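You operate a simulated robot arm through the tools that you are given. There is no shell and no other tool. Be economical: measure what you need, move in short steps, check, and stop when the job is done.

You are at the controls of a simulated robot arm. One attempt, no reset.

JOB
Clear the swarf off the loader's ledge by magnet and oil the blue chain.
Fine: drive switch off first; magnet back on the side table; two strokes of the blue oiler. Set down upright: orange magnet sweeper.

Only the result counts: the job must be done as asked and must still hold three seconds after the hand-in. Knocking over, shifting, dropping, spilling or breaking anything else fails it.

ROBOT AND FRAMES
A 7-joint arm with a two-finger parallel gripper on a trunk, on a base that drives. Base frame: it is fixed to the floor where the robot stands at the start and does not move with it; the origin is under the middle of the robot, x ahead of it, y to its left, z up. Readings come in mm, degrees, newtons and seconds.
Its first joint turns from -166.0 to 166.0 degrees. Places, roughly: blue oiler plunger [500, 1500, 800]; blue roller lever [600, 1300, 800]; drive switch [500, -200, 800]; height crank [500, 1000, 800]; orange magnet sweeper [-1250, 1000, 750]; swarf on the ledge [500, 1100, 700]. Payload 3.43 kg.
Tool frame: the origin (TCP) lies between the finger pads and is the grasp point; the fingertips stand 30 mm ahead of it; z points along the fingers, y is the line along which they close. The gripper opens to 94 mm. The fingers are 28 mm wide and 10 mm thick; the gripper's body (50 by 96 mm) begins 55 mm behind the TCP.
Orientation is that of the tool frame in the base frame, as a unit quaternion [w, x, y, z]. With the fingers straight down and closing along the base's y, the tool's x points along the base's -x, its y along +y and its z along -z.

CONTROLS
- The arm moves only by the tool play_rows. Its argument "commands" is a list of rows, each a list of 7 numbers: the shift along the tool's x, y, z in mm, then the turn, a rotation vector about the tool's x, y, z in degrees, then the gripper command, from -1 (fully open) to 1 (shut), values between in proportion. In form: [[tx, ty, tz, wx, wy, wz, grip], ...]. A call has 1 to 12 rows; each row is the pose to reach, as a shift and turn from the pose commanded when the call began, along the tool's axes at that moment. A row lasts 0.2 s, in which the tool goes at most 50 mm and 8.6 degrees; a call with a longer step from one row to the next is refused whole, and so is a gripper value outside its range. A pose out of reach is approached as far as the arm can. The call stops where the force on the tool passes 40 N (or 10 N more than at its start, if that is more) or the arm is blocked; 0.2 s more then pass. Each finger travels about 45 mm/s and halts on what it meets, pressing with about 31 N; the grip force reading is that of the motor and also rises with nothing between the fingers. The clock runs only during rows and for 0.2 s after the last one: add rows that repeat a pose to give the fingers time. The reply holds the time, the measured pose of the TCP, the force on the tool along the base axes, the opening and the grip force, in the units named above and with some noise, with the torque about the TCP (base axes, N m) and any sound that the robot's microphone picked up.
- Cameras (640 x 400 px; columns grow to the right, rows downward): "scene" is now at [26, 251.6, 1413.9]; the picture's right is [0.37, -0.93, -0.00], its down [-0.49, -0.20, -0.85] and it looks along [0.79, 0.31, -0.53] (base axes); focal length 276 px, centre (320, 200). "wrist" rides on the gripper at [76, 14, -103] in the tool frame; the picture's right is [-0.18, 0.98, 0.00], its down [-0.75, -0.14, -0.64] and it looks along [-0.63, -0.12, 0.77] (tool axes); focal length 243 px, centre (320, 200).
- snapshot(camera): a new picture of that camera. No time passes.
- roll_base(legs): drives the robot by 1 to 6 legs, each [ahead, turn to the left] in mm and degrees, along the robot's own axes; the way and the turn of a leg run together, so that a leg with both is an arc; at most 1500 mm and 180 degrees a leg. The arm and the cameras ride along, it lands a little off, and it stops where it bumps. It gives what a move gives.
- turn_head(pan, tilt): turns the head with the scene camera to pan (to the left, within 120 degrees either way) and tilt (down, from -29 to 69), counted from straight ahead of the robot. It gives what a move gives.
- point_at(camera, pixels): for up to 12 pixels [column, row] of the newest picture of that camera ("zoom" is the newest enlarged one), the place [x, y, z] in the base frame of the surface seen there, good to about 2 mm, but the place of the scene camera against the robot may be out by one fixed shift of up to 25 mm in any direction. No time passes.
- inspect(camera, box): a new picture of the part [left, top, right, bottom] of that camera's present view, enlarged. No time passes.
- hand_in(): hands the job in; it is judged then, once.

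Work in short steps. Measure before you move; look again where a grasp or a placing could have gone wrong, and mend it. You have 80 turns and 52 pictures in all, those below and enlarged ones among them. Open the gripper and draw the arm clear of the work before you hand the job in, unless the task says otherwise.

The tools are called after ">>>" as name(argument=value, ...) on one line, values as JSON. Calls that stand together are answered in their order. play_rows: Moves the arm, as the interface text tells. Its arguments: {"type":"object","properties":{"commands":{"type":"array","items":{"type":"array","items":{"type":"number"}}}},"required":["commands"]} The other tools are called the same way: roll_base (legs) drives the base; turn_head (pan, tilt) turns the head that bears the scene camera; snapshot (camera) takes a picture; point_at (camera, pixels) gives the place of the surface under pixels of a picture; inspect (camera, box) takes an enlarged picture of a part of a camera's view; hand_in () hands the job in.

At the start:

```text
time_s: 0.0
tcp_pos: [673.5, 134.8, 1128.8]
ee_rot: [0.0, -0.003, 1.0, 0.001]
force: [0.4, -0.5, -0.2]
moment: [-0.01, -0.02, 0.01]
width: 94.0
finger_force: 0.1
robot x, y, heading: [-0.1, -10.0, -0.2]
head pan, tilt: [21.7, 31.9]
```

scene: 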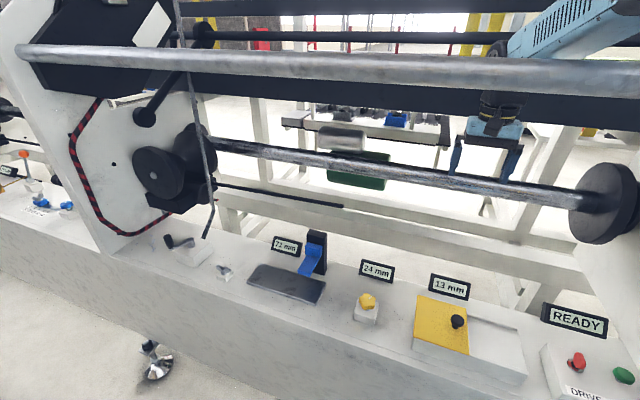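
wrist: 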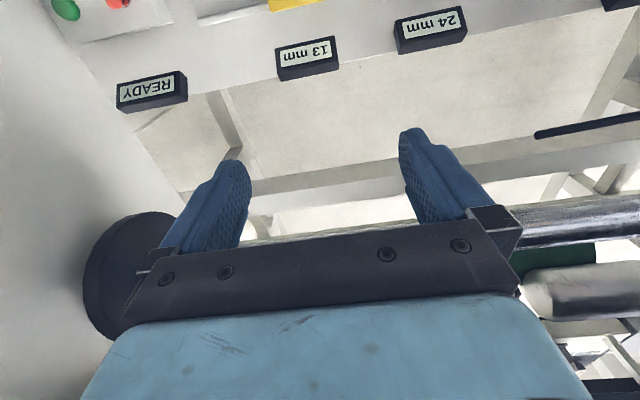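

The first picture shows red/green buttons near (577,362) labelled DRIVE; I turn the head toward the drive switch and take a look.

>>> turn_head(pan=-15, tilt=45)

>>> snapshot(camera="scene")

```text
time_s: 1.0
tcp_pos: [673.7, 134.6, 1130.0]
ee_rot: [0.001, -0.003, 1.0, 0.0]
force: [0.1, -0.3, 0.2]
moment: [-0.02, -0.01, -0.01]
width: 94.0
finger_force: 0.1
robot x, y, heading: [5.1, -12.1, 0.0]
head pan, tilt: [-15.0, 45.0]
```

```text
49 pictures are left
```

scene: 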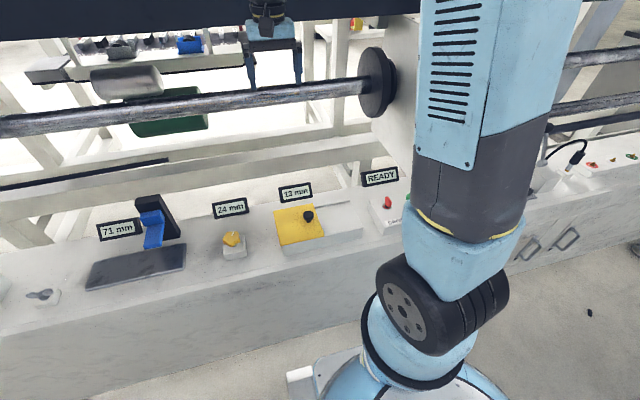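

The arm hides part of it; I measure the red button (388,202), sign (380,177), bench controls and the other red/green set at (592,164).

>>> point_at(camera="scene", pixels=[[388, 202], [380, 177], [308, 216], [297, 235], [231, 239], [235, 252], [152, 225], [135, 265], [42, 297], [592, 164], [610, 163], [270, 60]])

>>> inspect(camera="scene", box=[180, 140, 420, 290])

>>> turn_head(pan=75, tilt=30)

>>> snapshot(camera="scene")

```text
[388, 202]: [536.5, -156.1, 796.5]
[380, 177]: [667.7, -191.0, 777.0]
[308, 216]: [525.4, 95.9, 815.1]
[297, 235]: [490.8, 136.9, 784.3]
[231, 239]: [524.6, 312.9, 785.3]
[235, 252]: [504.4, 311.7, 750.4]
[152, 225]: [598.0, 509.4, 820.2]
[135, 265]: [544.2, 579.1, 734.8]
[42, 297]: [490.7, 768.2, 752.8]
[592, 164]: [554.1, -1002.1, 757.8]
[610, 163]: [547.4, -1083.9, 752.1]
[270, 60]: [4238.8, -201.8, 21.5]
```

```text
2.67 times, centred on (300, 215) of scene
```

zoom: 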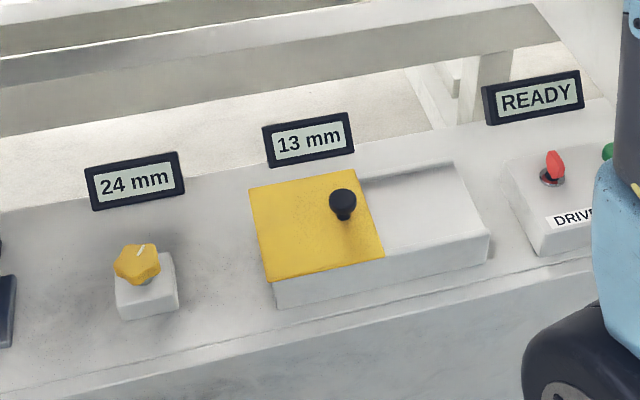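

```text
time_s: 2.7
tcp_pos: [673.8, 134.7, 1130.5]
ee_rot: [-0.001, -0.003, 1.0, -0.001]
force: [-0.2, 0.2, -0.3]
moment: [0.01, 0.02, 0.0]
width: 93.9
finger_force: 0.0
robot x, y, heading: [-3.5, -10.7, 0.3]
head pan, tilt: [75.0, 30.0]
```

```text
47 pictures are left
```

scene: 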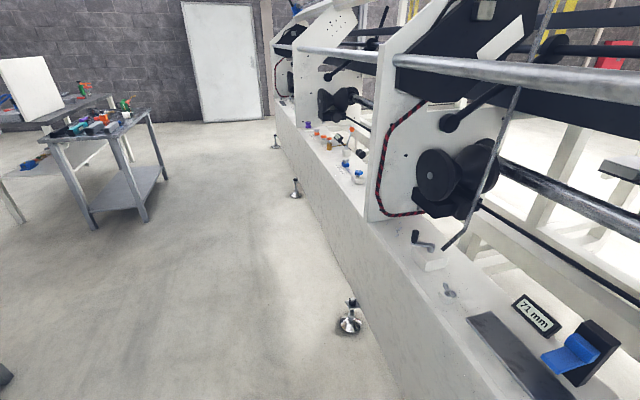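

I measure the rods and the area around the gripper before moving the arm; turn the head back near the start direction.

>>> turn_head(pan=5, tilt=30)

>>> snapshot(camera="scene")

```text
time_s: 4.1
tcp_pos: [673.0, 134.4, 1131.2]
ee_rot: [0.0, -0.003, 1.0, 0.0]
force: [0.3, -0.1, 0.5]
moment: [-0.02, -0.01, -0.01]
width: 93.9
finger_force: 0.1
robot x, y, heading: [-0.1, -10.1, -0.2]
head pan, tilt: [5.0, 30.0]
```

```text
46 pictures are left
```

scene: 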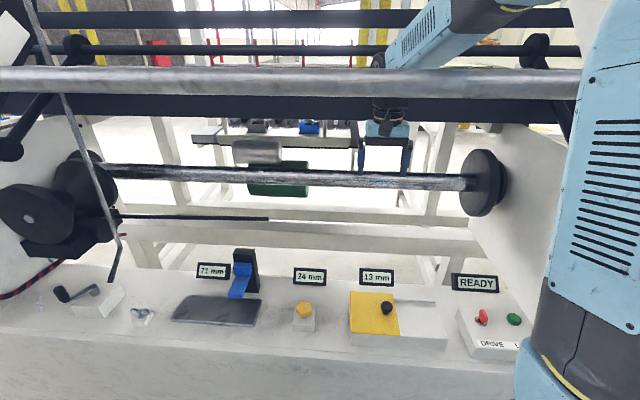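

Measure rods: (300,80), (420,85), (240,172), (430,183), (400,105 black beam), gripper (388,130), arm (430,30), the disc (485,180), and switch parts.

>>> point_at(camera="scene", pixels=[[300, 80], [420, 85], [240, 174], [430, 183], [300, 105], [388, 130], [430, 40], [478, 185], [482, 317], [512, 320], [492, 345], [300, 18]])

>>> inspect(camera="scene", box=[440, 260, 540, 360])

>>> inspect(camera="scene", box=[340, 0, 500, 220])

```text
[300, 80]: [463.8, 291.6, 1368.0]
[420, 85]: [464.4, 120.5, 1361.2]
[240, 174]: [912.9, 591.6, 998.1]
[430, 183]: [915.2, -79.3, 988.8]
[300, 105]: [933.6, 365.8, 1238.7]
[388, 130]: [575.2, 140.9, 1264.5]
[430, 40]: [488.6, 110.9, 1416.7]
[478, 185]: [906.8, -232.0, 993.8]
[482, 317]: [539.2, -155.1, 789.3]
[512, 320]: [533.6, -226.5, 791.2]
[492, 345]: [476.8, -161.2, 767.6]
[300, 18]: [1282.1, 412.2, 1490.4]
```

```text
4.00 times, centred on (490, 310) of scene
```

zoom: 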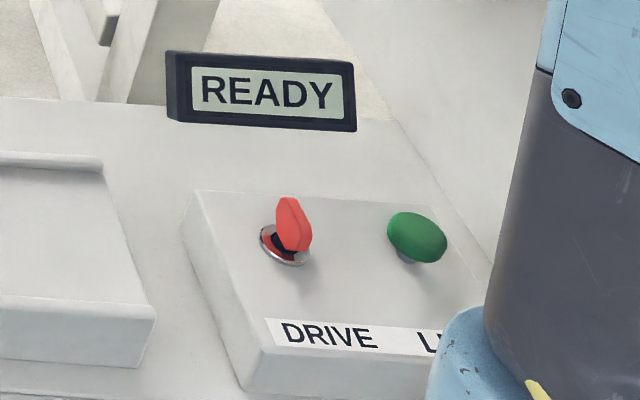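

```text
1.82 times, centred on (420, 110) of scene
```

zoom: 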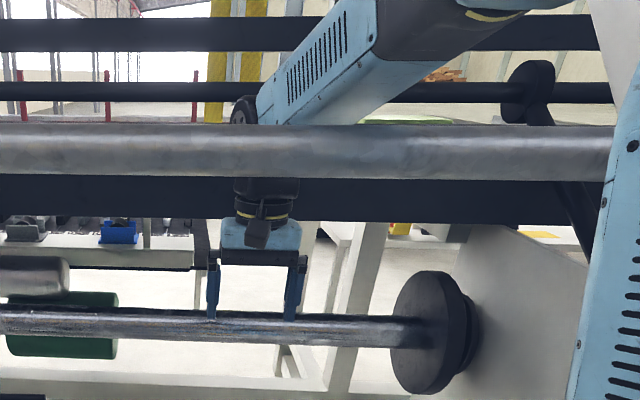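

The upper rod lies at x≈464, z≈1365 and the forearm reaches over it. I raise the tool straight up so that I can back out over the rod.

>>> play_rows(commands=[[0, 0, -45, 0, 0, 0, -1], [0, 0, -90, 0, 0, 0, -1], [0, 0, -135, 0, 0, 0, -1], [0, 0, -180, 0, 0, 0, -1], [0, 0, -225, 0, 0, 0, -1], [0, 0, -270, 0, 0, 0, -1], [0, 0, -315, 0, 0, 0, -1], [0, 0, -350, 0, 0, 0, -1]])

>>> snapshot(camera="scene")

```text
time_s: 5.9
tcp_pos: [673.8, 132.9, 1476.6]
ee_rot: [0.0, -0.003, 1.0, -0.001]
force: [-0.5, -0.3, -1.1]
moment: [-0.02, -0.01, -0.03]
width: 94.2
finger_force: 0.1
robot x, y, heading: [-1.3, -11.9, 0.1]
head pan, tilt: [5.0, 30.0]
```

```text
43 pictures are left
```

scene: 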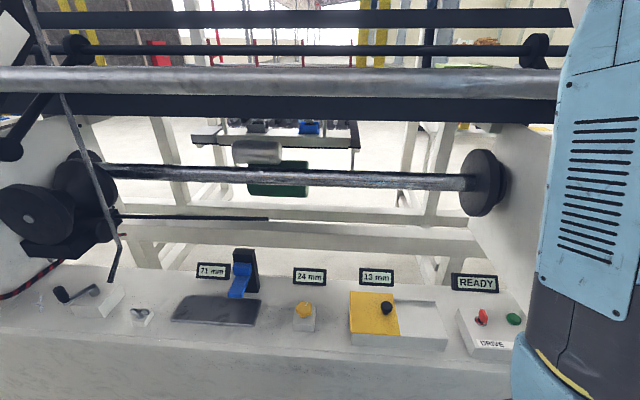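

Fingertips (z≈1447) are now above the rod. I back the base off by 500 mm.

>>> roll_base(legs=[[-500, 0]])

>>> play_rows(commands=[[0, 0, 45, 0, 0, 0, 1], [0, 0, 90, 0, 0, 0, 1], [0, 0, 135, 0, 0, 0, 1], [0, 0, 180, 0, 0, 0, 1], [0, 0, 225, 0, 0, 0, 1], [0, 0, 270, 0, 0, 0, 1], [0, 0, 315, 0, 0, 0, 1], [0, 0, 360, 0, 0, 0, 1], [0, 0, 405, 0, 0, 0, 1], [0, 0, 450, 0, 0, 0, 1], [0, 0, 495, 0, 0, 0, 1]])

>>> snapshot(camera="scene")

```text
time_s: 8.9
tcp_pos: [176.4, 129.5, 1476.3]
ee_rot: [0.0, 0.002, 1.0, 0.0]
force: [-0.1, -0.6, -0.3]
moment: [-0.01, 0.01, 0.01]
width: 94.0
finger_force: 0.1
robot x, y, heading: [-500.6, -5.3, -0.4]
head pan, tilt: [5.0, 30.0]
```

```text
time_s: 11.3
tcp_pos: [175.2, 131.3, 980.2]
ee_rot: [0.0, 0.001, 1.0, 0.0]
force: [-0.4, 0.0, 0.1]
moment: [0.01, -0.04, 0.03]
width: 0.0
finger_force: 30.7
robot x, y, heading: [-503.1, -7.2, -0.6]
head pan, tilt: [5.0, 30.0]
```

```text
42 pictures are left
```

scene: 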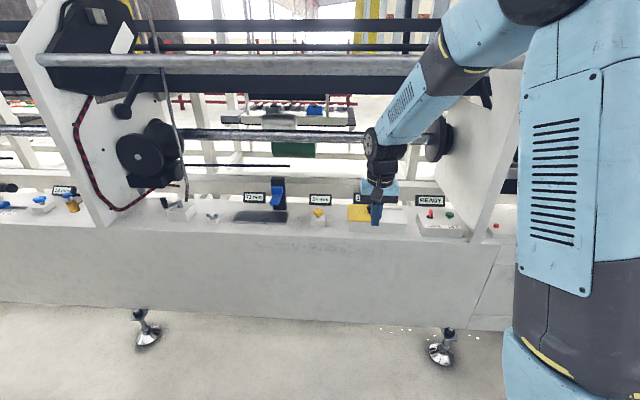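

Now inspect the switch closely and measure the forearm's height.

>>> inspect(camera="scene", box=[400, 185, 480, 245])

>>> point_at(camera="scene", pixels=[[377, 215], [383, 150], [410, 105], [480, 40], [430, 215], [449, 216], [440, 67]])

>>> inspect(camera="scene", box=[0, 140, 120, 260])

```text
6.67 times, centred on (440, 215) of scene
```

zoom: 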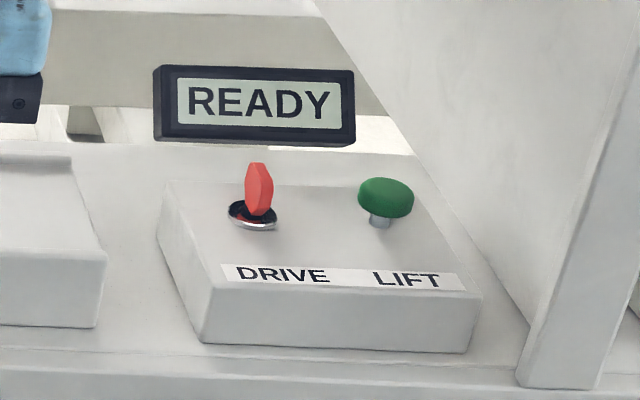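

```text
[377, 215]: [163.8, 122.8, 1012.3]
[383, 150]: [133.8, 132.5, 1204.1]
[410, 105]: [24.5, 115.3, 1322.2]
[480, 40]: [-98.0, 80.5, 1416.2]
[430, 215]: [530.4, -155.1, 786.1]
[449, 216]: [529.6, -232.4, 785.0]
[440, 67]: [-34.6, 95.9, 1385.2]
```

```text
3.33 times, centred on (60, 200) of scene
```

zoom: 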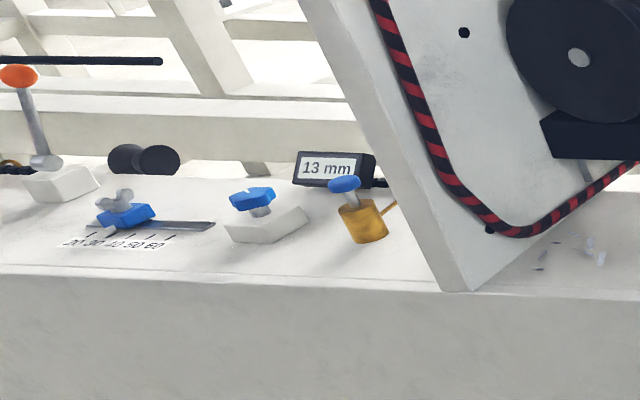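

The switch is a red handle at about (530,-155,786) in a box labelled DRIVE, beside the green LIFT button. I drive forward 240 mm and swing the tool sideways to view it with the wrist camera.

>>> roll_base(legs=[[235, 0]])

>>> play_rows(commands=[[0, -45, 0, 0, 0, 0, 1], [0, -90, 0, 0, 0, 0, 1], [0, -135, 0, 0, 0, 0, 1], [0, -180, 0, 0, 0, 0, 1], [0, -225, 0, 0, 0, 0, 1], [0, -270, 0, 0, 0, 0, 1], [0, -285, 0, 0, 0, 0, 1]])

>>> snapshot(camera="wrist")

```text
time_s: 13.1
tcp_pos: [415.4, 131.0, 980.4]
ee_rot: [0.0, 0.0, 1.0, 0.0]
force: [-0.7, -0.2, 0.3]
moment: [-0.01, 0.04, 0.0]
width: 0.0
finger_force: 30.6
robot x, y, heading: [-255.1, -11.5, -0.3]
head pan, tilt: [5.0, 30.0]
```

```text
time_s: 14.7
tcp_pos: [415.3, -154.9, 980.2]
ee_rot: [0.0, -0.001, 1.0, 0.0]
force: [-0.4, -0.3, 0.9]
moment: [-0.03, 0.02, 0.02]
width: 0.1
finger_force: 31.0
robot x, y, heading: [-262.9, -10.6, -0.5]
head pan, tilt: [5.0, 30.0]
```

```text
39 pictures are left
```

wrist: 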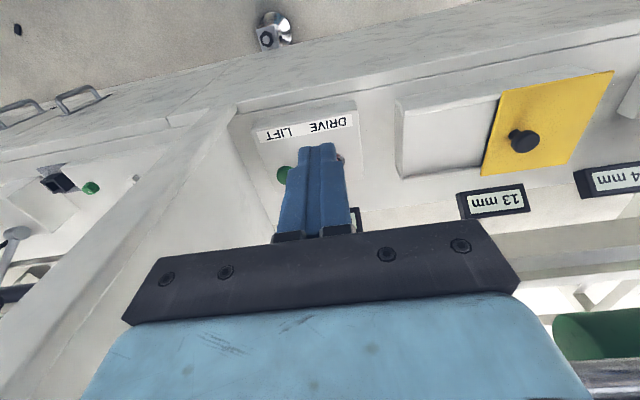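

The closed fingers hide the switch; I shift 90 mm to +y and look again.

>>> play_rows(commands=[[0, 45, 0, 0, 0, 0, 1], [0, 90, 0, 0, 0, 0, 1], [0, 90, 40, 0, 0, 0, 1]])

>>> inspect(camera="wrist", box=[100, 60, 340, 240])

```text
time_s: 15.4
tcp_pos: [415.9, -65.1, 944.8]
ee_rot: [0.0, 0.0, 1.0, 0.001]
force: [-0.3, 0.1, 0.5]
moment: [-0.01, 0.02, -0.02]
width: 0.0
finger_force: 31.1
robot x, y, heading: [-260.4, -9.4, -0.4]
head pan, tilt: [5.0, 30.0]
```

```text
2.22 times, centred on (220, 150) of wrist
```

zoom: 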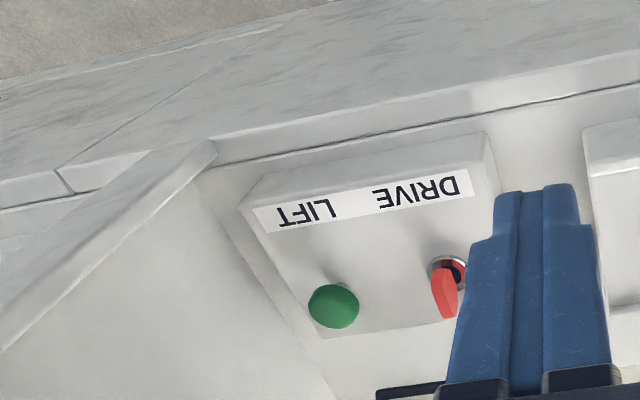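

I measure points on the red handle and ring in the zoom.

>>> point_at(camera="zoom", pixels=[[438, 280], [447, 292], [442, 302], [446, 316], [449, 262], [453, 268], [432, 266], [463, 270], [333, 306], [410, 300], [500, 160], [240, 210]])

>>> inspect(camera="wrist", box=[245, 145, 295, 190])

```text
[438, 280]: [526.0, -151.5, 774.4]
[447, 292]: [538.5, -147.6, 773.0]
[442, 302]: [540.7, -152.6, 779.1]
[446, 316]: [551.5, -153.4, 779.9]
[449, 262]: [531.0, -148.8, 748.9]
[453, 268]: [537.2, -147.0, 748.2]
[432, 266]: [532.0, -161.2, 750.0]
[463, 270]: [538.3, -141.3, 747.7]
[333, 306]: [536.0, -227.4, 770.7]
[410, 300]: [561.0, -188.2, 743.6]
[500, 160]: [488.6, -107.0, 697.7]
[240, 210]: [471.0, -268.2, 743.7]
```

```text
8.89 times, centred on (270, 168) of wrist
```

zoom: 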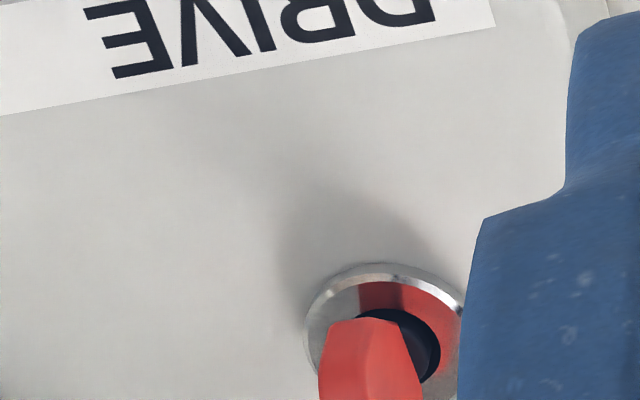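

The ring has a partly red plate. I move ahead for a steeper view of it.

>>> play_rows(commands=[[-45, 20, 0, 0, 0, 0, 1], [-90, 30, 0, 0, 0, 0, 1], [-120, 30, -20, 0, 0, 0, 1]])

>>> inspect(camera="wrist", box=[170, 20, 330, 140])

```text
time_s: 16.2
tcp_pos: [537.6, -35.7, 959.6]
ee_rot: [-0.001, -0.001, 1.0, 0.0]
force: [-0.7, 0.5, 0.1]
moment: [0.01, 0.0, -0.01]
width: 0.1
finger_force: 30.9
robot x, y, heading: [-264.4, -8.3, -0.3]
head pan, tilt: [5.0, 30.0]
```

```text
3.33 times, centred on (250, 80) of wrist
```

zoom: 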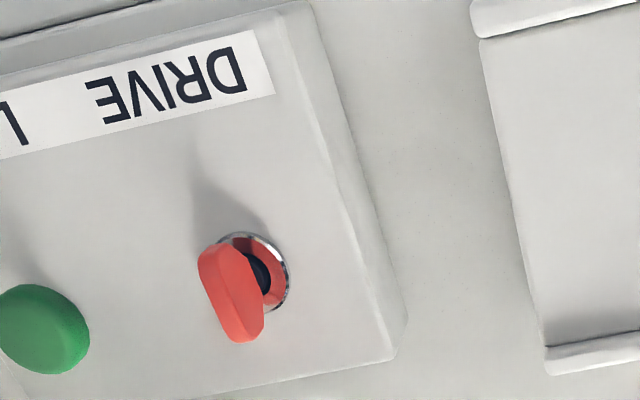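

It's a rotary blade lying along x. I measure the blade's ends and sides for a grasp closing along y.

>>> point_at(camera="zoom", pixels=[[207, 252], [230, 250], [215, 280], [238, 275], [240, 335], [258, 325], [255, 300], [222, 260], [245, 262], [285, 290]])

```text
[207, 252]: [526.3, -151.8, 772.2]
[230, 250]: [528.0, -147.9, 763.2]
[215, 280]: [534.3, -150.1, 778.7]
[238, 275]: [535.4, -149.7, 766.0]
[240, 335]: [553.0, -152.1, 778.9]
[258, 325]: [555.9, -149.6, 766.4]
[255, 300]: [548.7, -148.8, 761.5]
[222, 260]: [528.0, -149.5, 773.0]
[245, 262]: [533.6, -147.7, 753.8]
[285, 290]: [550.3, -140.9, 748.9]
```

Blade centre ≈(541,−152), top z≈780. I go above it with the gripper half open, descending to TCP z≈786.

>>> play_rows(commands=[[-3, -45, 0, 0, 0, 0, 0], [-3, -90, 0, 0, 0, 0, 0], [-3, -116, 0, 0, 0, 0, 0], [-3, -116, 45, 0, 0, 0, 0], [-3, -116, 90, 0, 0, 0, 0], [-3, -116, 135, 0, 0, 0, 0], [-3, -116, 174, 0, 0, 0, 0], [-3, -116, 174, 0, 0, 0, 0]])

>>> snapshot(camera="wrist")

```text
time_s: 18.1
tcp_pos: [537.5, -151.2, 782.3]
ee_rot: [0.001, -0.002, 1.0, 0.001]
force: [0.5, 0.1, -0.1]
moment: [0.0, -0.04, -0.01]
width: 46.8
finger_force: 0.1
robot x, y, heading: [-262.8, -9.1, -0.5]
head pan, tilt: [5.0, 30.0]
```

```text
35 pictures are left
```

wrist: 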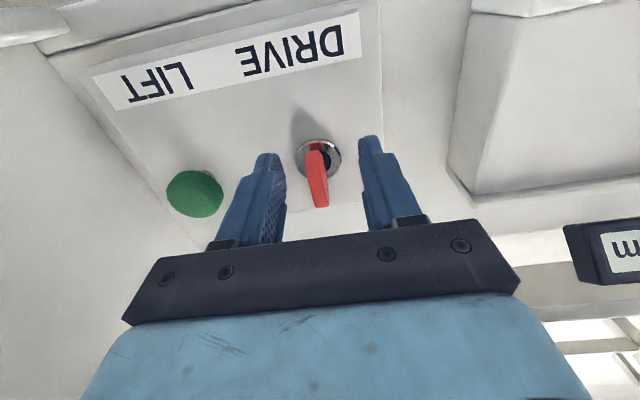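

The blade sits between the fingers. I close on it and try a small turn to feel for the stop.

>>> play_rows(commands=[[0, 0, 0, 0, 0, 0, 1], [0, 0, 0, 0, 0, 0, 1], [0, 0, 0, 0, 0, 0, 1], [0, 0, 0, 0, 0, 0, 1], [0, 0, 0, 0, 0, -6, 1], [0, 0, 0, 0, 0, -12, 1], [0, 0, 0, 0, 0, -18, 1]])

```text
time_s: 19.5
tcp_pos: [536.5, -152.8, 783.3]
ee_rot: [-0.001, -0.113, 0.994, 0.0]
force: [8.2, -4.2, -17.3]
moment: [-0.54, -0.92, -0.95]
width: 15.4
finger_force: 45.2
robot x, y, heading: [-263.5, -9.1, -0.3]
head pan, tilt: [5.0, 30.0]
stopped in row 7: the force on the tool passed its limit at 41 N (the readings are from after the stop); the commanded pose is now the measured one
```

Counter-clockwise meets strong resistance after 13°; I turn the other way.

>>> play_rows(commands=[[0, 0, 0, 0, 0, 6, 1], [0, 0, 0, 0, 0, 12, 1], [0, 0, 0, 0, 0, 18, 1], [0, 0, 0, 0, 0, 24, 1], [0, 0, 0, 0, 0, 30, 1], [0, 0, 0, 0, 0, 36, 1], [0, 0, 0, 0, 0, 36, 1]])

>>> snapshot(camera="wrist")

```text
time_s: 21.1
tcp_pos: [536.5, -151.6, 782.3]
ee_rot: [-0.002, 0.198, 0.98, 0.0]
force: [18.5, 14.1, -18.6]
moment: [0.39, -0.44, 0.08]
width: 14.7
finger_force: 45.2
robot x, y, heading: [-261.2, -10.3, -0.5]
head pan, tilt: [5.0, 30.0]
```

```text
34 pictures are left
```

wrist: 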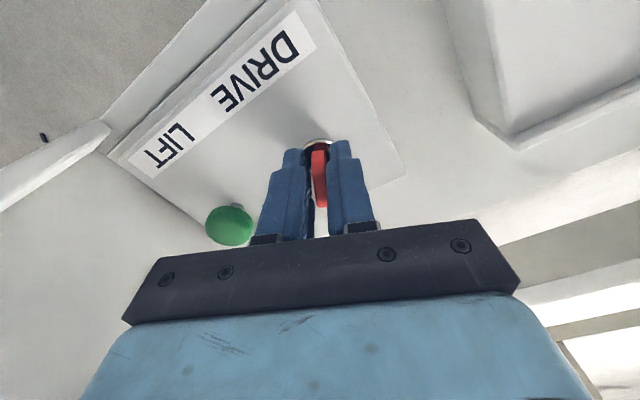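

It turns freely clockwise (23° so far) with a slight side load. I recentre a little and continue the turn.

>>> play_rows(commands=[[-1.7, 2.0, -1, 0, 0, 0, 1], [-1.7, 2.0, -1, 0, 0, 8, 1], [-1.7, 2.0, -1, 0, 0, 16, 1], [-1.7, 2.0, -1, 0, 0, 24, 1], [-1.7, 2.0, -1, 0, 0, 32, 1], [-1.7, 2.0, -1, 0, 0, 40, 1], [-1.7, 2.0, -1, 0, 0, 48, 1], [-1.7, 2.0, -1, 0, 0, 56, 1], [-1.7, 2.0, -1, 0, 0, 64, 1], [-1.7, 2.0, -1, 0, 0, 67, 1]])

>>> snapshot(camera="scene")

```text
time_s: 23.3
tcp_pos: [542.0, -152.8, 786.2]
ee_rot: [0.001, 0.707, 0.707, -0.001]
force: [13.2, 9.6, -7.1]
moment: [0.07, -0.45, 0.25]
width: 14.7
finger_force: 45.1
robot x, y, heading: [-260.3, -10.5, -0.3]
head pan, tilt: [5.0, 30.0]
```

```text
33 pictures are left
```

scene: 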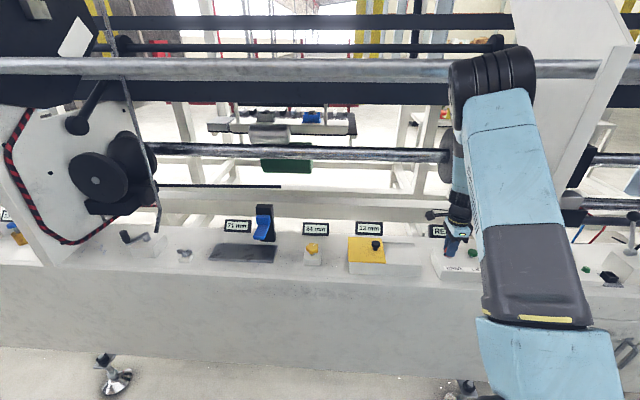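

Turned 90°. I check the elbow's clearance to the rod and release.

>>> point_at(camera="scene", pixels=[[470, 75], [500, 70], [455, 150], [460, 200], [530, 75], [570, 70]])

>>> play_rows(commands=[[0, 0, 0, 0, 0, 0, 0], [0, 0, 0, 0, 0, 0, 0], [0, 0, 0, 0, 0, 0, 0], [0, 0, -30, 0, 0, 0, 0], [0, 0, -70, 0, 0, 0, 0], [0, 0, -110, 0, 0, 0, 0]])

>>> inspect(camera="wrist", box=[160, 20, 480, 220])

```text
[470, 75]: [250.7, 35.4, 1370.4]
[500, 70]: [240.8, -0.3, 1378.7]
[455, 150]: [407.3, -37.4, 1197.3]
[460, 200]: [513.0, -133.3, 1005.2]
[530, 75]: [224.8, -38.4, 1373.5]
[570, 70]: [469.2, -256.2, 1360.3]
```

```text
time_s: 24.7
tcp_pos: [537.4, -151.6, 893.2]
ee_rot: [0.0, 0.706, 0.708, -0.002]
force: [-0.4, -0.4, -1.0]
moment: [-0.01, 0.06, 0.01]
width: 47.1
finger_force: 0.0
robot x, y, heading: [-256.8, -10.7, -0.7]
head pan, tilt: [5.0, 30.0]
```

```text
2.00 times, centred on (320, 120) of wrist
```

zoom: 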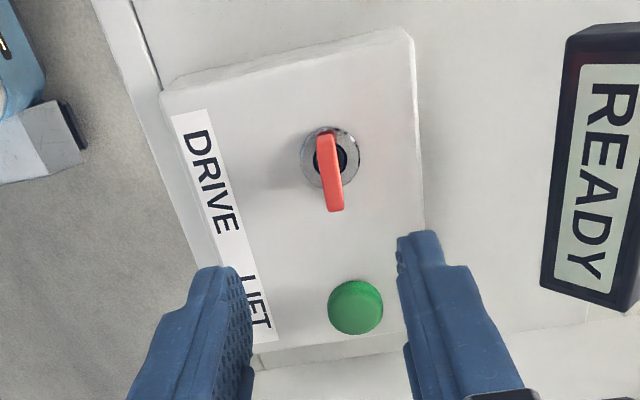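

The blade now lies along y and the red plate sector is hidden: off. I turn the tool back, raise a little, back the base off 500 mm, and look toward the side table.

>>> play_rows(commands=[[0, 0, -10, 0, 0, -8, 0], [0, 0, -20, 0, 0, -16, 0], [0, 0, -30, 0, 0, -24, 0], [0, 0, -40, 0, 0, -32, 0], [0, 0, -50, 0, 0, -40, 0], [0, 0, -60, 0, 0, -48, 0], [0, 0, -60, 0, 0, -56, 0], [0, 0, -60, 0, 0, -64, 0], [0, 0, -60, 0, 0, -72, 0], [0, 0, -60, 0, 0, -80, 0], [0, 0, -60, 0, 0, -88, 0], [0, 0, -60, 0, 0, -90, 0]])

>>> roll_base(legs=[[-500, 0]])

>>> turn_head(pan=110, tilt=35)

>>> snapshot(camera="scene")

```text
time_s: 27.3
tcp_pos: [538.6, -150.9, 954.5]
ee_rot: [-0.001, -0.001, 1.0, -0.001]
force: [0.2, -0.7, 0.3]
moment: [0.0, 0.02, -0.01]
width: 47.0
finger_force: 0.1
robot x, y, heading: [-257.8, -9.1, -0.1]
head pan, tilt: [5.0, 30.0]
```

```text
time_s: 30.4
tcp_pos: [27.9, -144.8, 954.6]
ee_rot: [-0.002, -0.004, 1.0, -0.001]
force: [-0.3, -0.4, 0.4]
moment: [0.0, 0.0, 0.02]
width: 47.0
finger_force: 0.1
robot x, y, heading: [-771.4, -7.5, 0.1]
head pan, tilt: [5.0, 30.0]
```

```text
time_s: 32.2
tcp_pos: [27.9, -144.5, 954.4]
ee_rot: [-0.002, -0.004, 1.0, 0.0]
force: [-0.2, 0.5, -0.5]
moment: [-0.01, 0.02, 0.01]
width: 47.1
finger_force: 0.0
robot x, y, heading: [-772.9, -6.7, -0.2]
head pan, tilt: [110.0, 35.0]
```

```text
31 pictures are left
```

scene: 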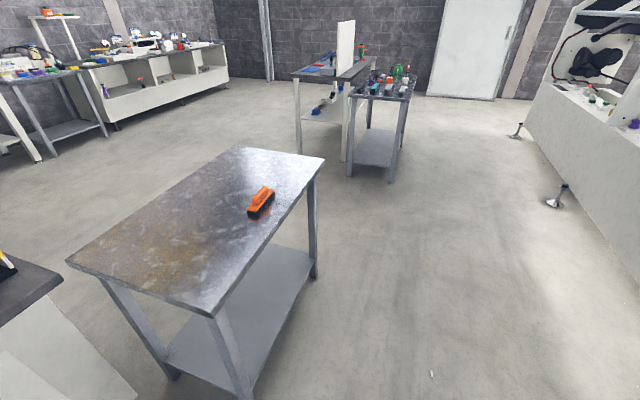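

The orange sweeper stands on the table at (261,200). I zoom and measure it and the table's corners.

>>> inspect(camera="scene", box=[220, 165, 300, 235])

>>> point_at(camera="scene", pixels=[[261, 198], [252, 212], [272, 200], [210, 312], [322, 160], [242, 148], [70, 262], [245, 215], [20, 280]])

```text
5.71 times, centred on (260, 200) of scene
```

zoom: 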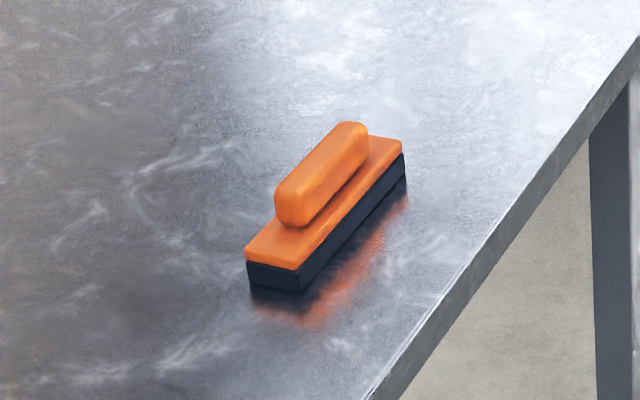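

```text
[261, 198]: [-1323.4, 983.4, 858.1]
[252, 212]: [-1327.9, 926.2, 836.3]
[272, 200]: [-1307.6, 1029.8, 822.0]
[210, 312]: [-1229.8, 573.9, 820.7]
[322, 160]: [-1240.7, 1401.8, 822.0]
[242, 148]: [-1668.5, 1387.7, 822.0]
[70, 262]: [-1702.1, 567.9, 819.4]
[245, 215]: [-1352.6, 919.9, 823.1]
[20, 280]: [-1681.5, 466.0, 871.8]
```

Before driving past, I measure the other cart's nearer edge and the surroundings.

>>> point_at(camera="scene", pixels=[[392, 182], [345, 160], [378, 96], [410, 98], [300, 75], [555, 200], [517, 135], [400, 75]])

```text
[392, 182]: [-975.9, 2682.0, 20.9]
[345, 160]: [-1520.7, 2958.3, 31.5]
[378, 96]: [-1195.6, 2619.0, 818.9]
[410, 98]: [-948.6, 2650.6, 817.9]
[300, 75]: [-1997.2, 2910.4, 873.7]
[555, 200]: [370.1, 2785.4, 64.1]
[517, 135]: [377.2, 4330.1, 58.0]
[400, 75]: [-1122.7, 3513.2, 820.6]
```

All clear. I drive to about (−650, 980) and face the table (heading 180°).

>>> roll_base(legs=[[122, 0], [0, 90], [985, 0], [0, 90]])

>>> turn_head(pan=0, tilt=50)

>>> snapshot(camera="scene")

```text
time_s: 36.8
tcp_pos: [-317.0, 737.7, 955.8]
ee_rot: [0.0, -0.615, 0.788, -0.001]
force: [0.4, 0.3, -0.4]
moment: [0.02, 0.02, -0.02]
width: 47.0
finger_force: 0.0
robot x, y, heading: [-557.3, -32.3, 77.6]
head pan, tilt: [110.0, 35.0]
stopped in leg 2: the robot was blocked; the commanded pose is now the measured one
```

```text
time_s: 38.7
tcp_pos: [-317.0, 737.8, 956.3]
ee_rot: [-0.001, -0.615, 0.789, -0.002]
force: [0.4, 0.2, 0.3]
moment: [0.0, 0.03, 0.01]
width: 47.1
finger_force: 0.2
robot x, y, heading: [-559.5, -28.3, 77.7]
head pan, tilt: [0.0, 50.0]
```

```text
29 pictures are left
```

scene: 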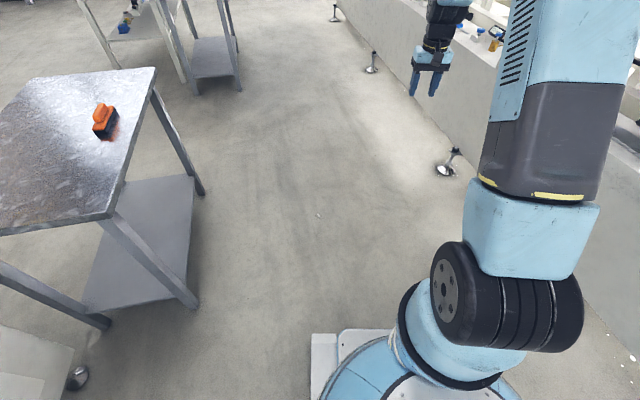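

The turn was blocked at 77.6° by something. I look around the robot's right and rear.

>>> turn_head(pan=-115, tilt=45)

>>> snapshot(camera="scene")

>>> turn_head(pan=118, tilt=45)

>>> snapshot(camera="scene")

```text
time_s: 40.6
tcp_pos: [-316.7, 738.1, 956.3]
ee_rot: [0.0, -0.615, 0.789, -0.003]
force: [1.2, -0.1, -0.6]
moment: [0.01, -0.01, -0.03]
width: 46.9
finger_force: 0.1
robot x, y, heading: [-554.0, -37.4, 77.7]
head pan, tilt: [-115.0, 45.0]
```

```text
28 pictures are left
```

scene: 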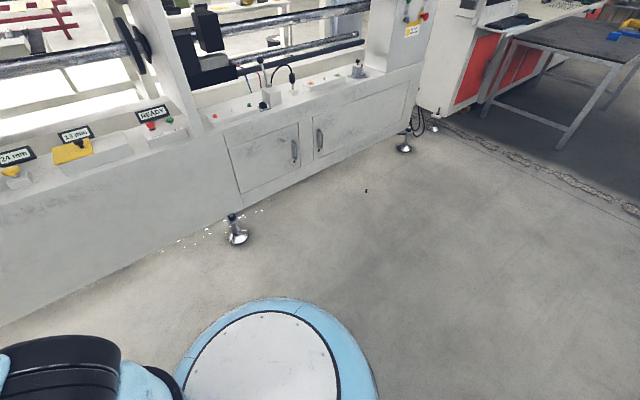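

```text
time_s: 44.0
tcp_pos: [-317.5, 739.1, 955.3]
ee_rot: [-0.001, -0.615, 0.789, -0.001]
force: [-0.3, 0.1, 0.6]
moment: [0.03, 0.02, 0.03]
width: 46.8
finger_force: 0.0
robot x, y, heading: [-558.1, -33.5, 77.9]
head pan, tilt: [118.0, 45.0]
```

```text
27 pictures are left
```

scene: 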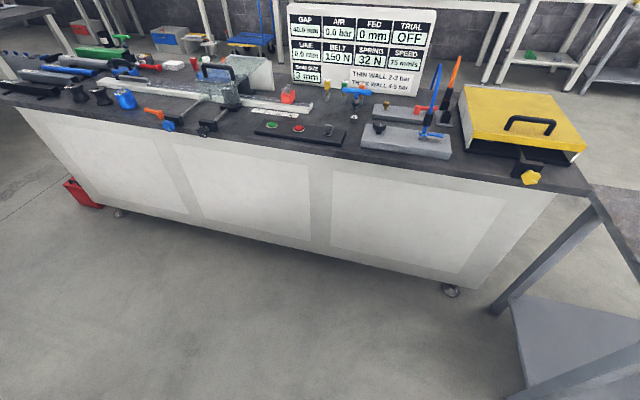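

A big workbench stands behind the robot. I measure its near edge.

>>> point_at(camera="scene", pixels=[[590, 190], [350, 165], [20, 100], [450, 290], [118, 212], [0, 95], [300, 390], [100, 240]])

```text
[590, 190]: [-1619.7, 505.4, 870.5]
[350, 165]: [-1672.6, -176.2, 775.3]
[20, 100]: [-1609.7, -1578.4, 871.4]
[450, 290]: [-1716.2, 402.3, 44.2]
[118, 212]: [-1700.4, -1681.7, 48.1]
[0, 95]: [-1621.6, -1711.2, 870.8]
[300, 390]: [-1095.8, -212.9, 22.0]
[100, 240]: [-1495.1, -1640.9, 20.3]
```

The workbench is 1 m away, so nothing visible touches. I retry the small remaining turn alone.

>>> roll_base(legs=[[0, 12]])

```text
time_s: 45.2
tcp_pos: [-474.3, 770.0, 955.5]
ee_rot: [-0.001, -0.691, 0.723, -0.002]
force: [-0.4, 0.4, -0.2]
moment: [0.01, 0.0, 0.0]
width: 46.8
finger_force: 0.1
robot x, y, heading: [-541.0, -27.7, 89.7]
head pan, tilt: [118.0, 45.0]
```

That worked. I go ahead 1005 mm, then turn left in two legs.

>>> roll_base(legs=[[1005, 0]])

>>> roll_base(legs=[[0, 45], [0, 45]])

>>> turn_head(pan=0, tilt=45)

>>> snapshot(camera="scene")

```text
time_s: 50.5
tcp_pos: [-444.5, 1785.5, 955.2]
ee_rot: [-0.001, -0.686, 0.727, -0.002]
force: [-0.4, 0.0, 0.5]
moment: [0.03, 0.03, 0.01]
width: 46.9
finger_force: 0.0
robot x, y, heading: [-527.8, 987.0, 88.6]
head pan, tilt: [118.0, 45.0]
```

```text
time_s: 54.9
tcp_pos: [-1286.7, 1257.9, 956.7]
ee_rot: [-0.001, 0.989, -0.149, 0.002]
force: [-0.4, 0.3, -0.1]
moment: [-0.01, 0.0, 0.0]
width: 47.3
finger_force: 0.1
robot x, y, heading: [-499.2, 1086.2, 166.8]
head pan, tilt: [118.0, 45.0]
stopped in leg 2: the robot was blocked; the commanded pose is now the measured one
```

```text
time_s: 56.8
tcp_pos: [-1286.4, 1257.9, 955.7]
ee_rot: [0.0, 0.989, -0.15, 0.002]
force: [-0.5, 0.1, -0.1]
moment: [0.0, -0.01, -0.01]
width: 47.2
finger_force: 0.1
robot x, y, heading: [-498.6, 1082.5, 167.2]
head pan, tilt: [0.0, 45.0]
```

```text
26 pictures are left
```

scene: 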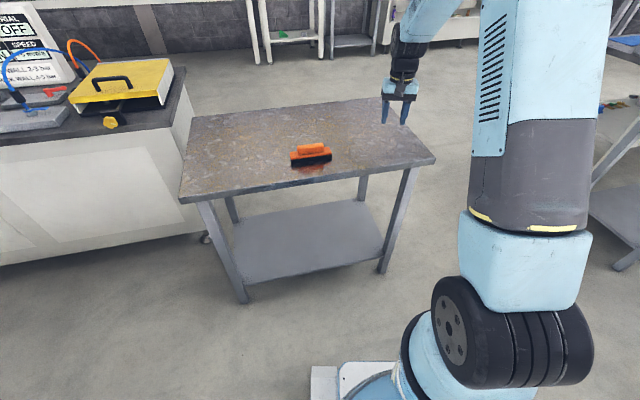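

The robot stands at (−499,1084), 825 mm from the sweeper: reachable. I move over it at z≈955 and turn the tool 73° so the fingers close along x, across the handle, and look with the wrist camera.

>>> play_rows(commands=[[5, 27, 0, 0, 0, 8, -1], [10, 54, 0, 0, 0, 16, -1], [15, 81, 0, 0, 0, 24, -1], [20, 108, 0, 0, 0, 32, -1], [25, 135, 0, 0, 0, 40, -1], [31, 165, 0, 0, 0, 48, -1], [37, 195, 0, 0, 0, 56, -1], [43, 225, 0, 0, 0, 64, -1], [48, 250, 0, 0, 0, 72, -1], [51, 270, 0, 0, 0, 73, -1], [51, 270, 0, 0, 0, 73, -1]])

>>> snapshot(camera="wrist")

```text
time_s: 59.2
tcp_pos: [-1317.0, 984.8, 958.6]
ee_rot: [0.002, -0.705, 0.709, -0.001]
force: [0.1, 0.1, 0.7]
moment: [0.03, 0.01, 0.01]
width: 93.9
finger_force: 0.0
robot x, y, heading: [-499.4, 1082.3, 167.1]
head pan, tilt: [0.0, 45.0]
```

```text
25 pictures are left
```

wrist: 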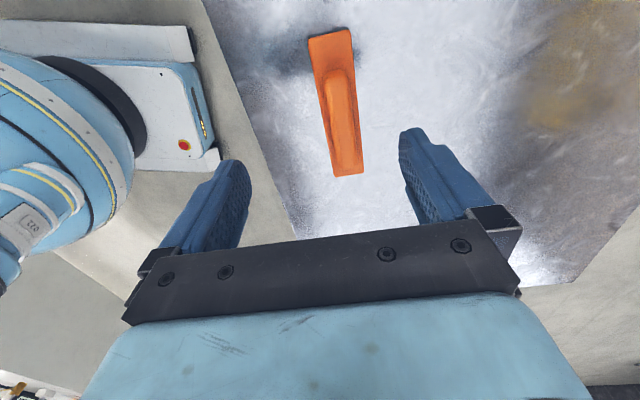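

The sweeper lies between the fingers, at (340,100). I measure its handle and block.

>>> point_at(camera="wrist", pixels=[[338, 75], [343, 100], [347, 135], [335, 140], [356, 130], [330, 80], [350, 78], [313, 45], [346, 35], [336, 172], [362, 170], [400, 100]])

```text
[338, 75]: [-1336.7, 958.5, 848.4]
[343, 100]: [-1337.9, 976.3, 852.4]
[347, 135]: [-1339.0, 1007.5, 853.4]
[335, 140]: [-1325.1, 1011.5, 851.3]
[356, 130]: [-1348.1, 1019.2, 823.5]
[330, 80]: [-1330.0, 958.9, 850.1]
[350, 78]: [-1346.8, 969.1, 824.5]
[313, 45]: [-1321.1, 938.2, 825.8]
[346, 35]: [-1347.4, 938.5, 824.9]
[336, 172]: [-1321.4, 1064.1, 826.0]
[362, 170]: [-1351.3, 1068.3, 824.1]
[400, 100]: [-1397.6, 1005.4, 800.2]
```

Handle centre ≈(−1336,1000), top z≈853, block top 825. I descend to TCP z≈861 and close.

>>> play_rows(commands=[[-15, 19, 30, 0, 0, 0, -1], [-15, 19, 65, 0, 0, 0, -1], [-15, 19, 98, 0, 0, 0, -1], [-15, 19, 98, 0, 0, 0, -1], [-15, 19, 98, 0, 0, 0, 1], [-15, 19, 98, 0, 0, 0, 1], [-15, 19, 98, 0, 0, 0, 1], [-15, 19, 98, 0, 0, 0, 1], [-15, 19, 98, 0, 0, 0, 1], [-15, 19, 98, 0, 0, 0, 1]])

>>> snapshot(camera="wrist")

```text
time_s: 61.4
tcp_pos: [-1335.1, 1001.6, 860.2]
ee_rot: [0.002, -0.706, 0.708, 0.0]
force: [-0.7, 0.2, 1.5]
moment: [-0.02, 0.09, 0.04]
width: 21.4
finger_force: 30.6
robot x, y, heading: [-496.0, 1082.9, 166.9]
head pan, tilt: [0.0, 45.0]
```

```text
24 pictures are left
```

wrist: 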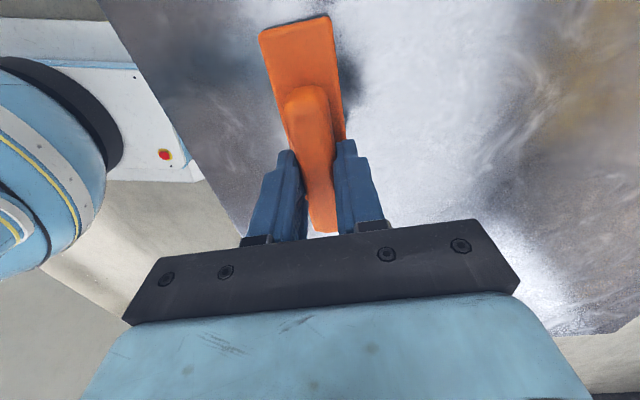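

Gripped (21 mm). I lift 100 mm and draw the arm in by 180 mm for the turn.

>>> play_rows(commands=[[0, 0, -35, 0, 0, 0, 1], [0, 0, -70, 0, 0, 0, 1], [0, 0, -105, 0, 0, 0, 1], [-5, -45, -105, 0, 0, 0, 1], [-10, -90, -105, 0, 0, 0, 1], [-15, -135, -105, 0, 0, 0, 1], [-20, -180, -105, 0, 0, 0, 1], [-20, -180, -105, 0, 0, 0, 1]])

>>> roll_base(legs=[[0, -56], [0, -56], [0, -55]])

>>> turn_head(pan=15, tilt=30)

>>> snapshot(camera="scene")

```text
time_s: 63.2
tcp_pos: [-1155.7, 1018.5, 963.7]
ee_rot: [0.002, -0.706, 0.708, -0.001]
force: [0.2, -0.4, -2.8]
moment: [0.01, 0.04, 0.0]
width: 21.7
finger_force: 31.0
robot x, y, heading: [-498.9, 1084.8, 167.1]
head pan, tilt: [0.0, 45.0]
```

```text
time_s: 67.0
tcp_pos: [-890.4, 1616.3, 964.3]
ee_rot: [0.002, -0.264, 0.965, -0.002]
force: [-0.7, -0.8, -3.2]
moment: [0.03, -0.04, 0.02]
width: 21.7
finger_force: 30.7
robot x, y, heading: [-564.6, 1060.7, 107.6]
head pan, tilt: [0.0, 45.0]
stopped in leg 2: the robot was blocked; the commanded pose is now the measured one
```

```text
time_s: 67.8
tcp_pos: [-890.8, 1617.4, 963.8]
ee_rot: [0.001, -0.264, 0.965, -0.001]
force: [0.6, 0.0, -3.3]
moment: [-0.04, 0.02, 0.01]
width: 21.5
finger_force: 31.6
robot x, y, heading: [-565.5, 1061.1, 108.0]
head pan, tilt: [15.0, 30.0]
```

```text
23 pictures are left
```

scene: 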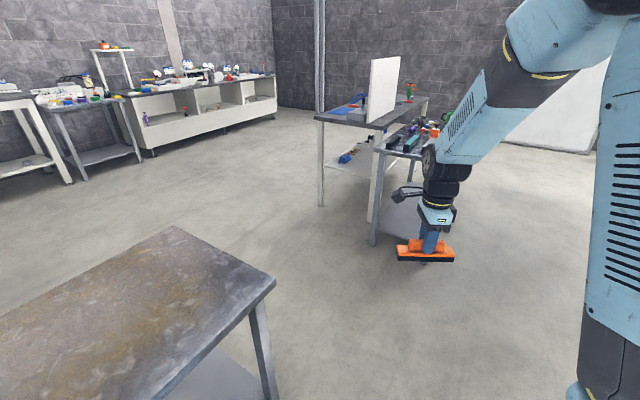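

The turn stalled again mid-sequence; I continue with single legs.

>>> roll_base(legs=[[0, -54]])

>>> roll_base(legs=[[0, -54]])

>>> snapshot(camera="scene")

```text
time_s: 71.3
tcp_pos: [-316.5, 1653.7, 964.8]
ee_rot: [0.0, 0.197, 0.98, -0.002]
force: [-0.3, 1.0, -3.3]
moment: [-0.02, 0.0, 0.0]
width: 21.2
finger_force: 30.5
robot x, y, heading: [-616.8, 1098.6, 54.5]
head pan, tilt: [15.0, 30.0]
stopped in leg 1: the robot was blocked; the commanded pose is now the measured one
```

```text
time_s: 74.4
tcp_pos: [14.1, 1192.2, 965.1]
ee_rot: [-0.002, 0.612, 0.791, -0.002]
force: [0.6, 2.3, -3.0]
moment: [-0.06, 0.02, -0.01]
width: 21.8
finger_force: 31.7
robot x, y, heading: [-612.2, 1162.7, 0.3]
head pan, tilt: [15.0, 30.0]
stopped in leg 1: the robot was blocked; the commanded pose is now the measured one
```

```text
22 pictures are left
```

scene: 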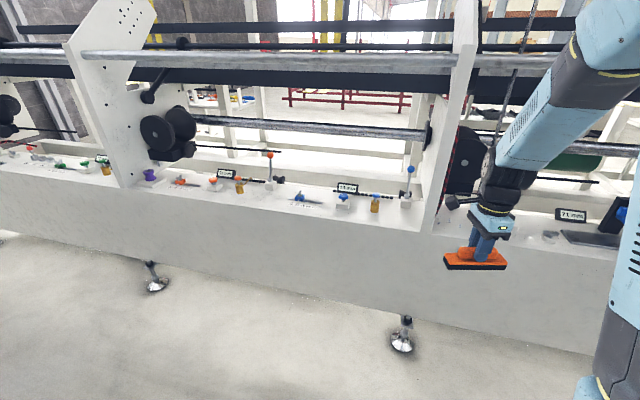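

Now at (−612,1163) heading 0 with the sweeper still held. I zoom on the loader area.

>>> inspect(camera="scene", box=[270, 150, 460, 260])

>>> point_at(camera="scene", pixels=[[410, 168], [406, 200], [375, 206], [376, 197], [344, 198], [300, 198], [438, 225], [430, 250], [390, 215], [266, 155], [239, 180], [550, 237]])

>>> inspect(camera="scene", box=[400, 150, 640, 280])

```text
3.37 times, centred on (365, 205) of scene
```

zoom: 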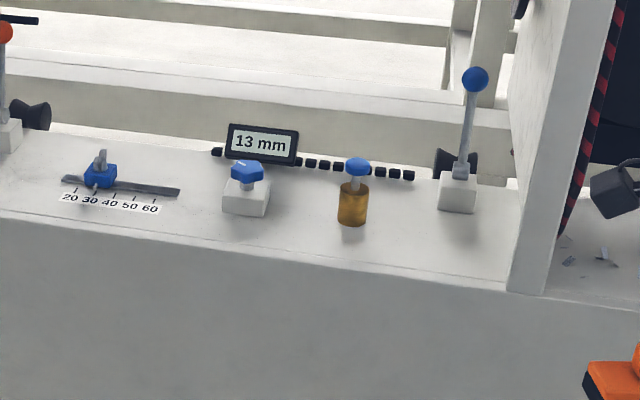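

```text
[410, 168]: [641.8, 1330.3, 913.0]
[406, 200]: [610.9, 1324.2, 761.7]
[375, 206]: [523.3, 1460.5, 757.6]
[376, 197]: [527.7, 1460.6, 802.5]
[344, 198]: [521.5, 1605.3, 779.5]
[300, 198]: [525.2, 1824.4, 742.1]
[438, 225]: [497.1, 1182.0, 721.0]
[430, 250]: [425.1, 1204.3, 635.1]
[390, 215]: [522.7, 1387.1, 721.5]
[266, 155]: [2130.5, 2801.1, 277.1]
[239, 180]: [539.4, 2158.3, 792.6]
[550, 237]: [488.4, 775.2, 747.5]
```

```text
2.67 times, centred on (520, 215) of scene
```

zoom: 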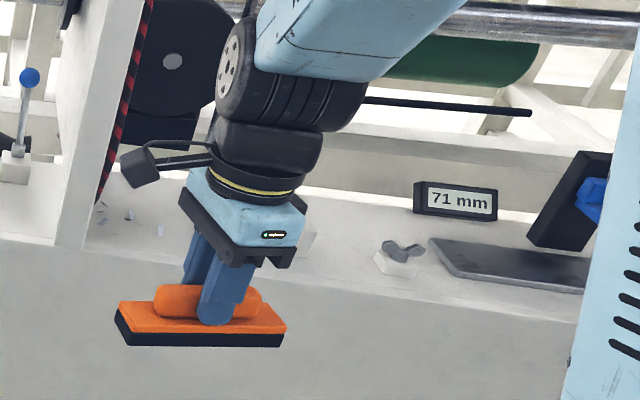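

I move the arm 200 mm to the right and square up the sweeper so the scene camera can see the swarf.

>>> play_rows(commands=[[-45, -11, 0, 0, 0, 5, 1], [-90, -23, 0, 0, 0, 10, 1], [-135, -35, 0, 0, 0, 14.5, 1], [-180, -46, 0, 0, 0, 14.5, 1], [-220, -57, 0, 0, 0, 14.5, 1]])

>>> roll_base(legs=[[250, 0]])

>>> turn_head(pan=-10, tilt=40)

>>> snapshot(camera="scene")

```text
time_s: 75.6
tcp_pos: [11.0, 963.4, 968.5]
ee_rot: [-0.001, 0.706, 0.708, -0.002]
force: [0.2, -0.4, -3.5]
moment: [-0.02, 0.0, 0.04]
width: 21.7
finger_force: 30.8
robot x, y, heading: [-614.3, 1167.6, 0.3]
head pan, tilt: [15.0, 30.0]
```

```text
time_s: 77.4
tcp_pos: [258.9, 972.2, 968.4]
ee_rot: [-0.001, 0.703, 0.711, -0.001]
force: [-0.6, 0.0, -3.3]
moment: [-0.02, 0.03, 0.02]
width: 21.5
finger_force: 31.3
robot x, y, heading: [-367.8, 1169.0, 0.9]
head pan, tilt: [15.0, 30.0]
```

```text
time_s: 78.3
tcp_pos: [259.0, 972.6, 969.2]
ee_rot: [-0.001, 0.703, 0.711, -0.003]
force: [-0.4, -0.8, -3.5]
moment: [0.01, -0.02, 0.02]
width: 21.5
finger_force: 31.2
robot x, y, heading: [-368.3, 1168.2, 1.0]
head pan, tilt: [-10.0, 40.0]
```

```text
19 pictures are left
```

scene: 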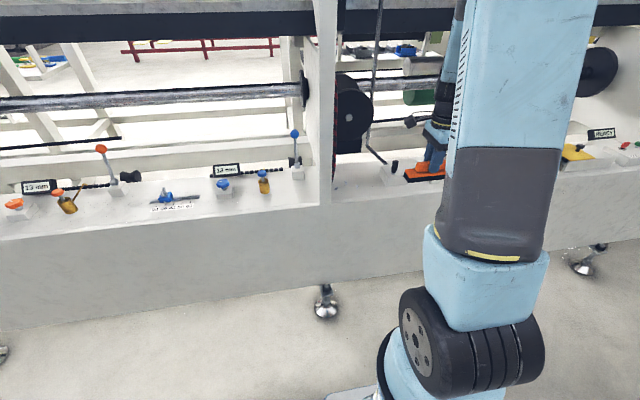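

Zoom on the swarf region around (360,180).

>>> inspect(camera="scene", box=[315, 140, 435, 220])

```text
5.00 times, centred on (375, 180) of scene
```

zoom: 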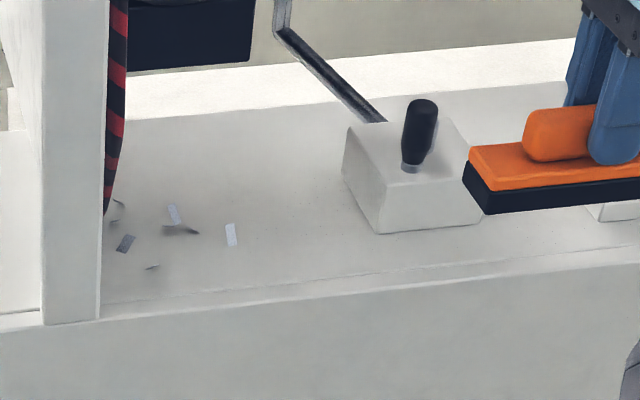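

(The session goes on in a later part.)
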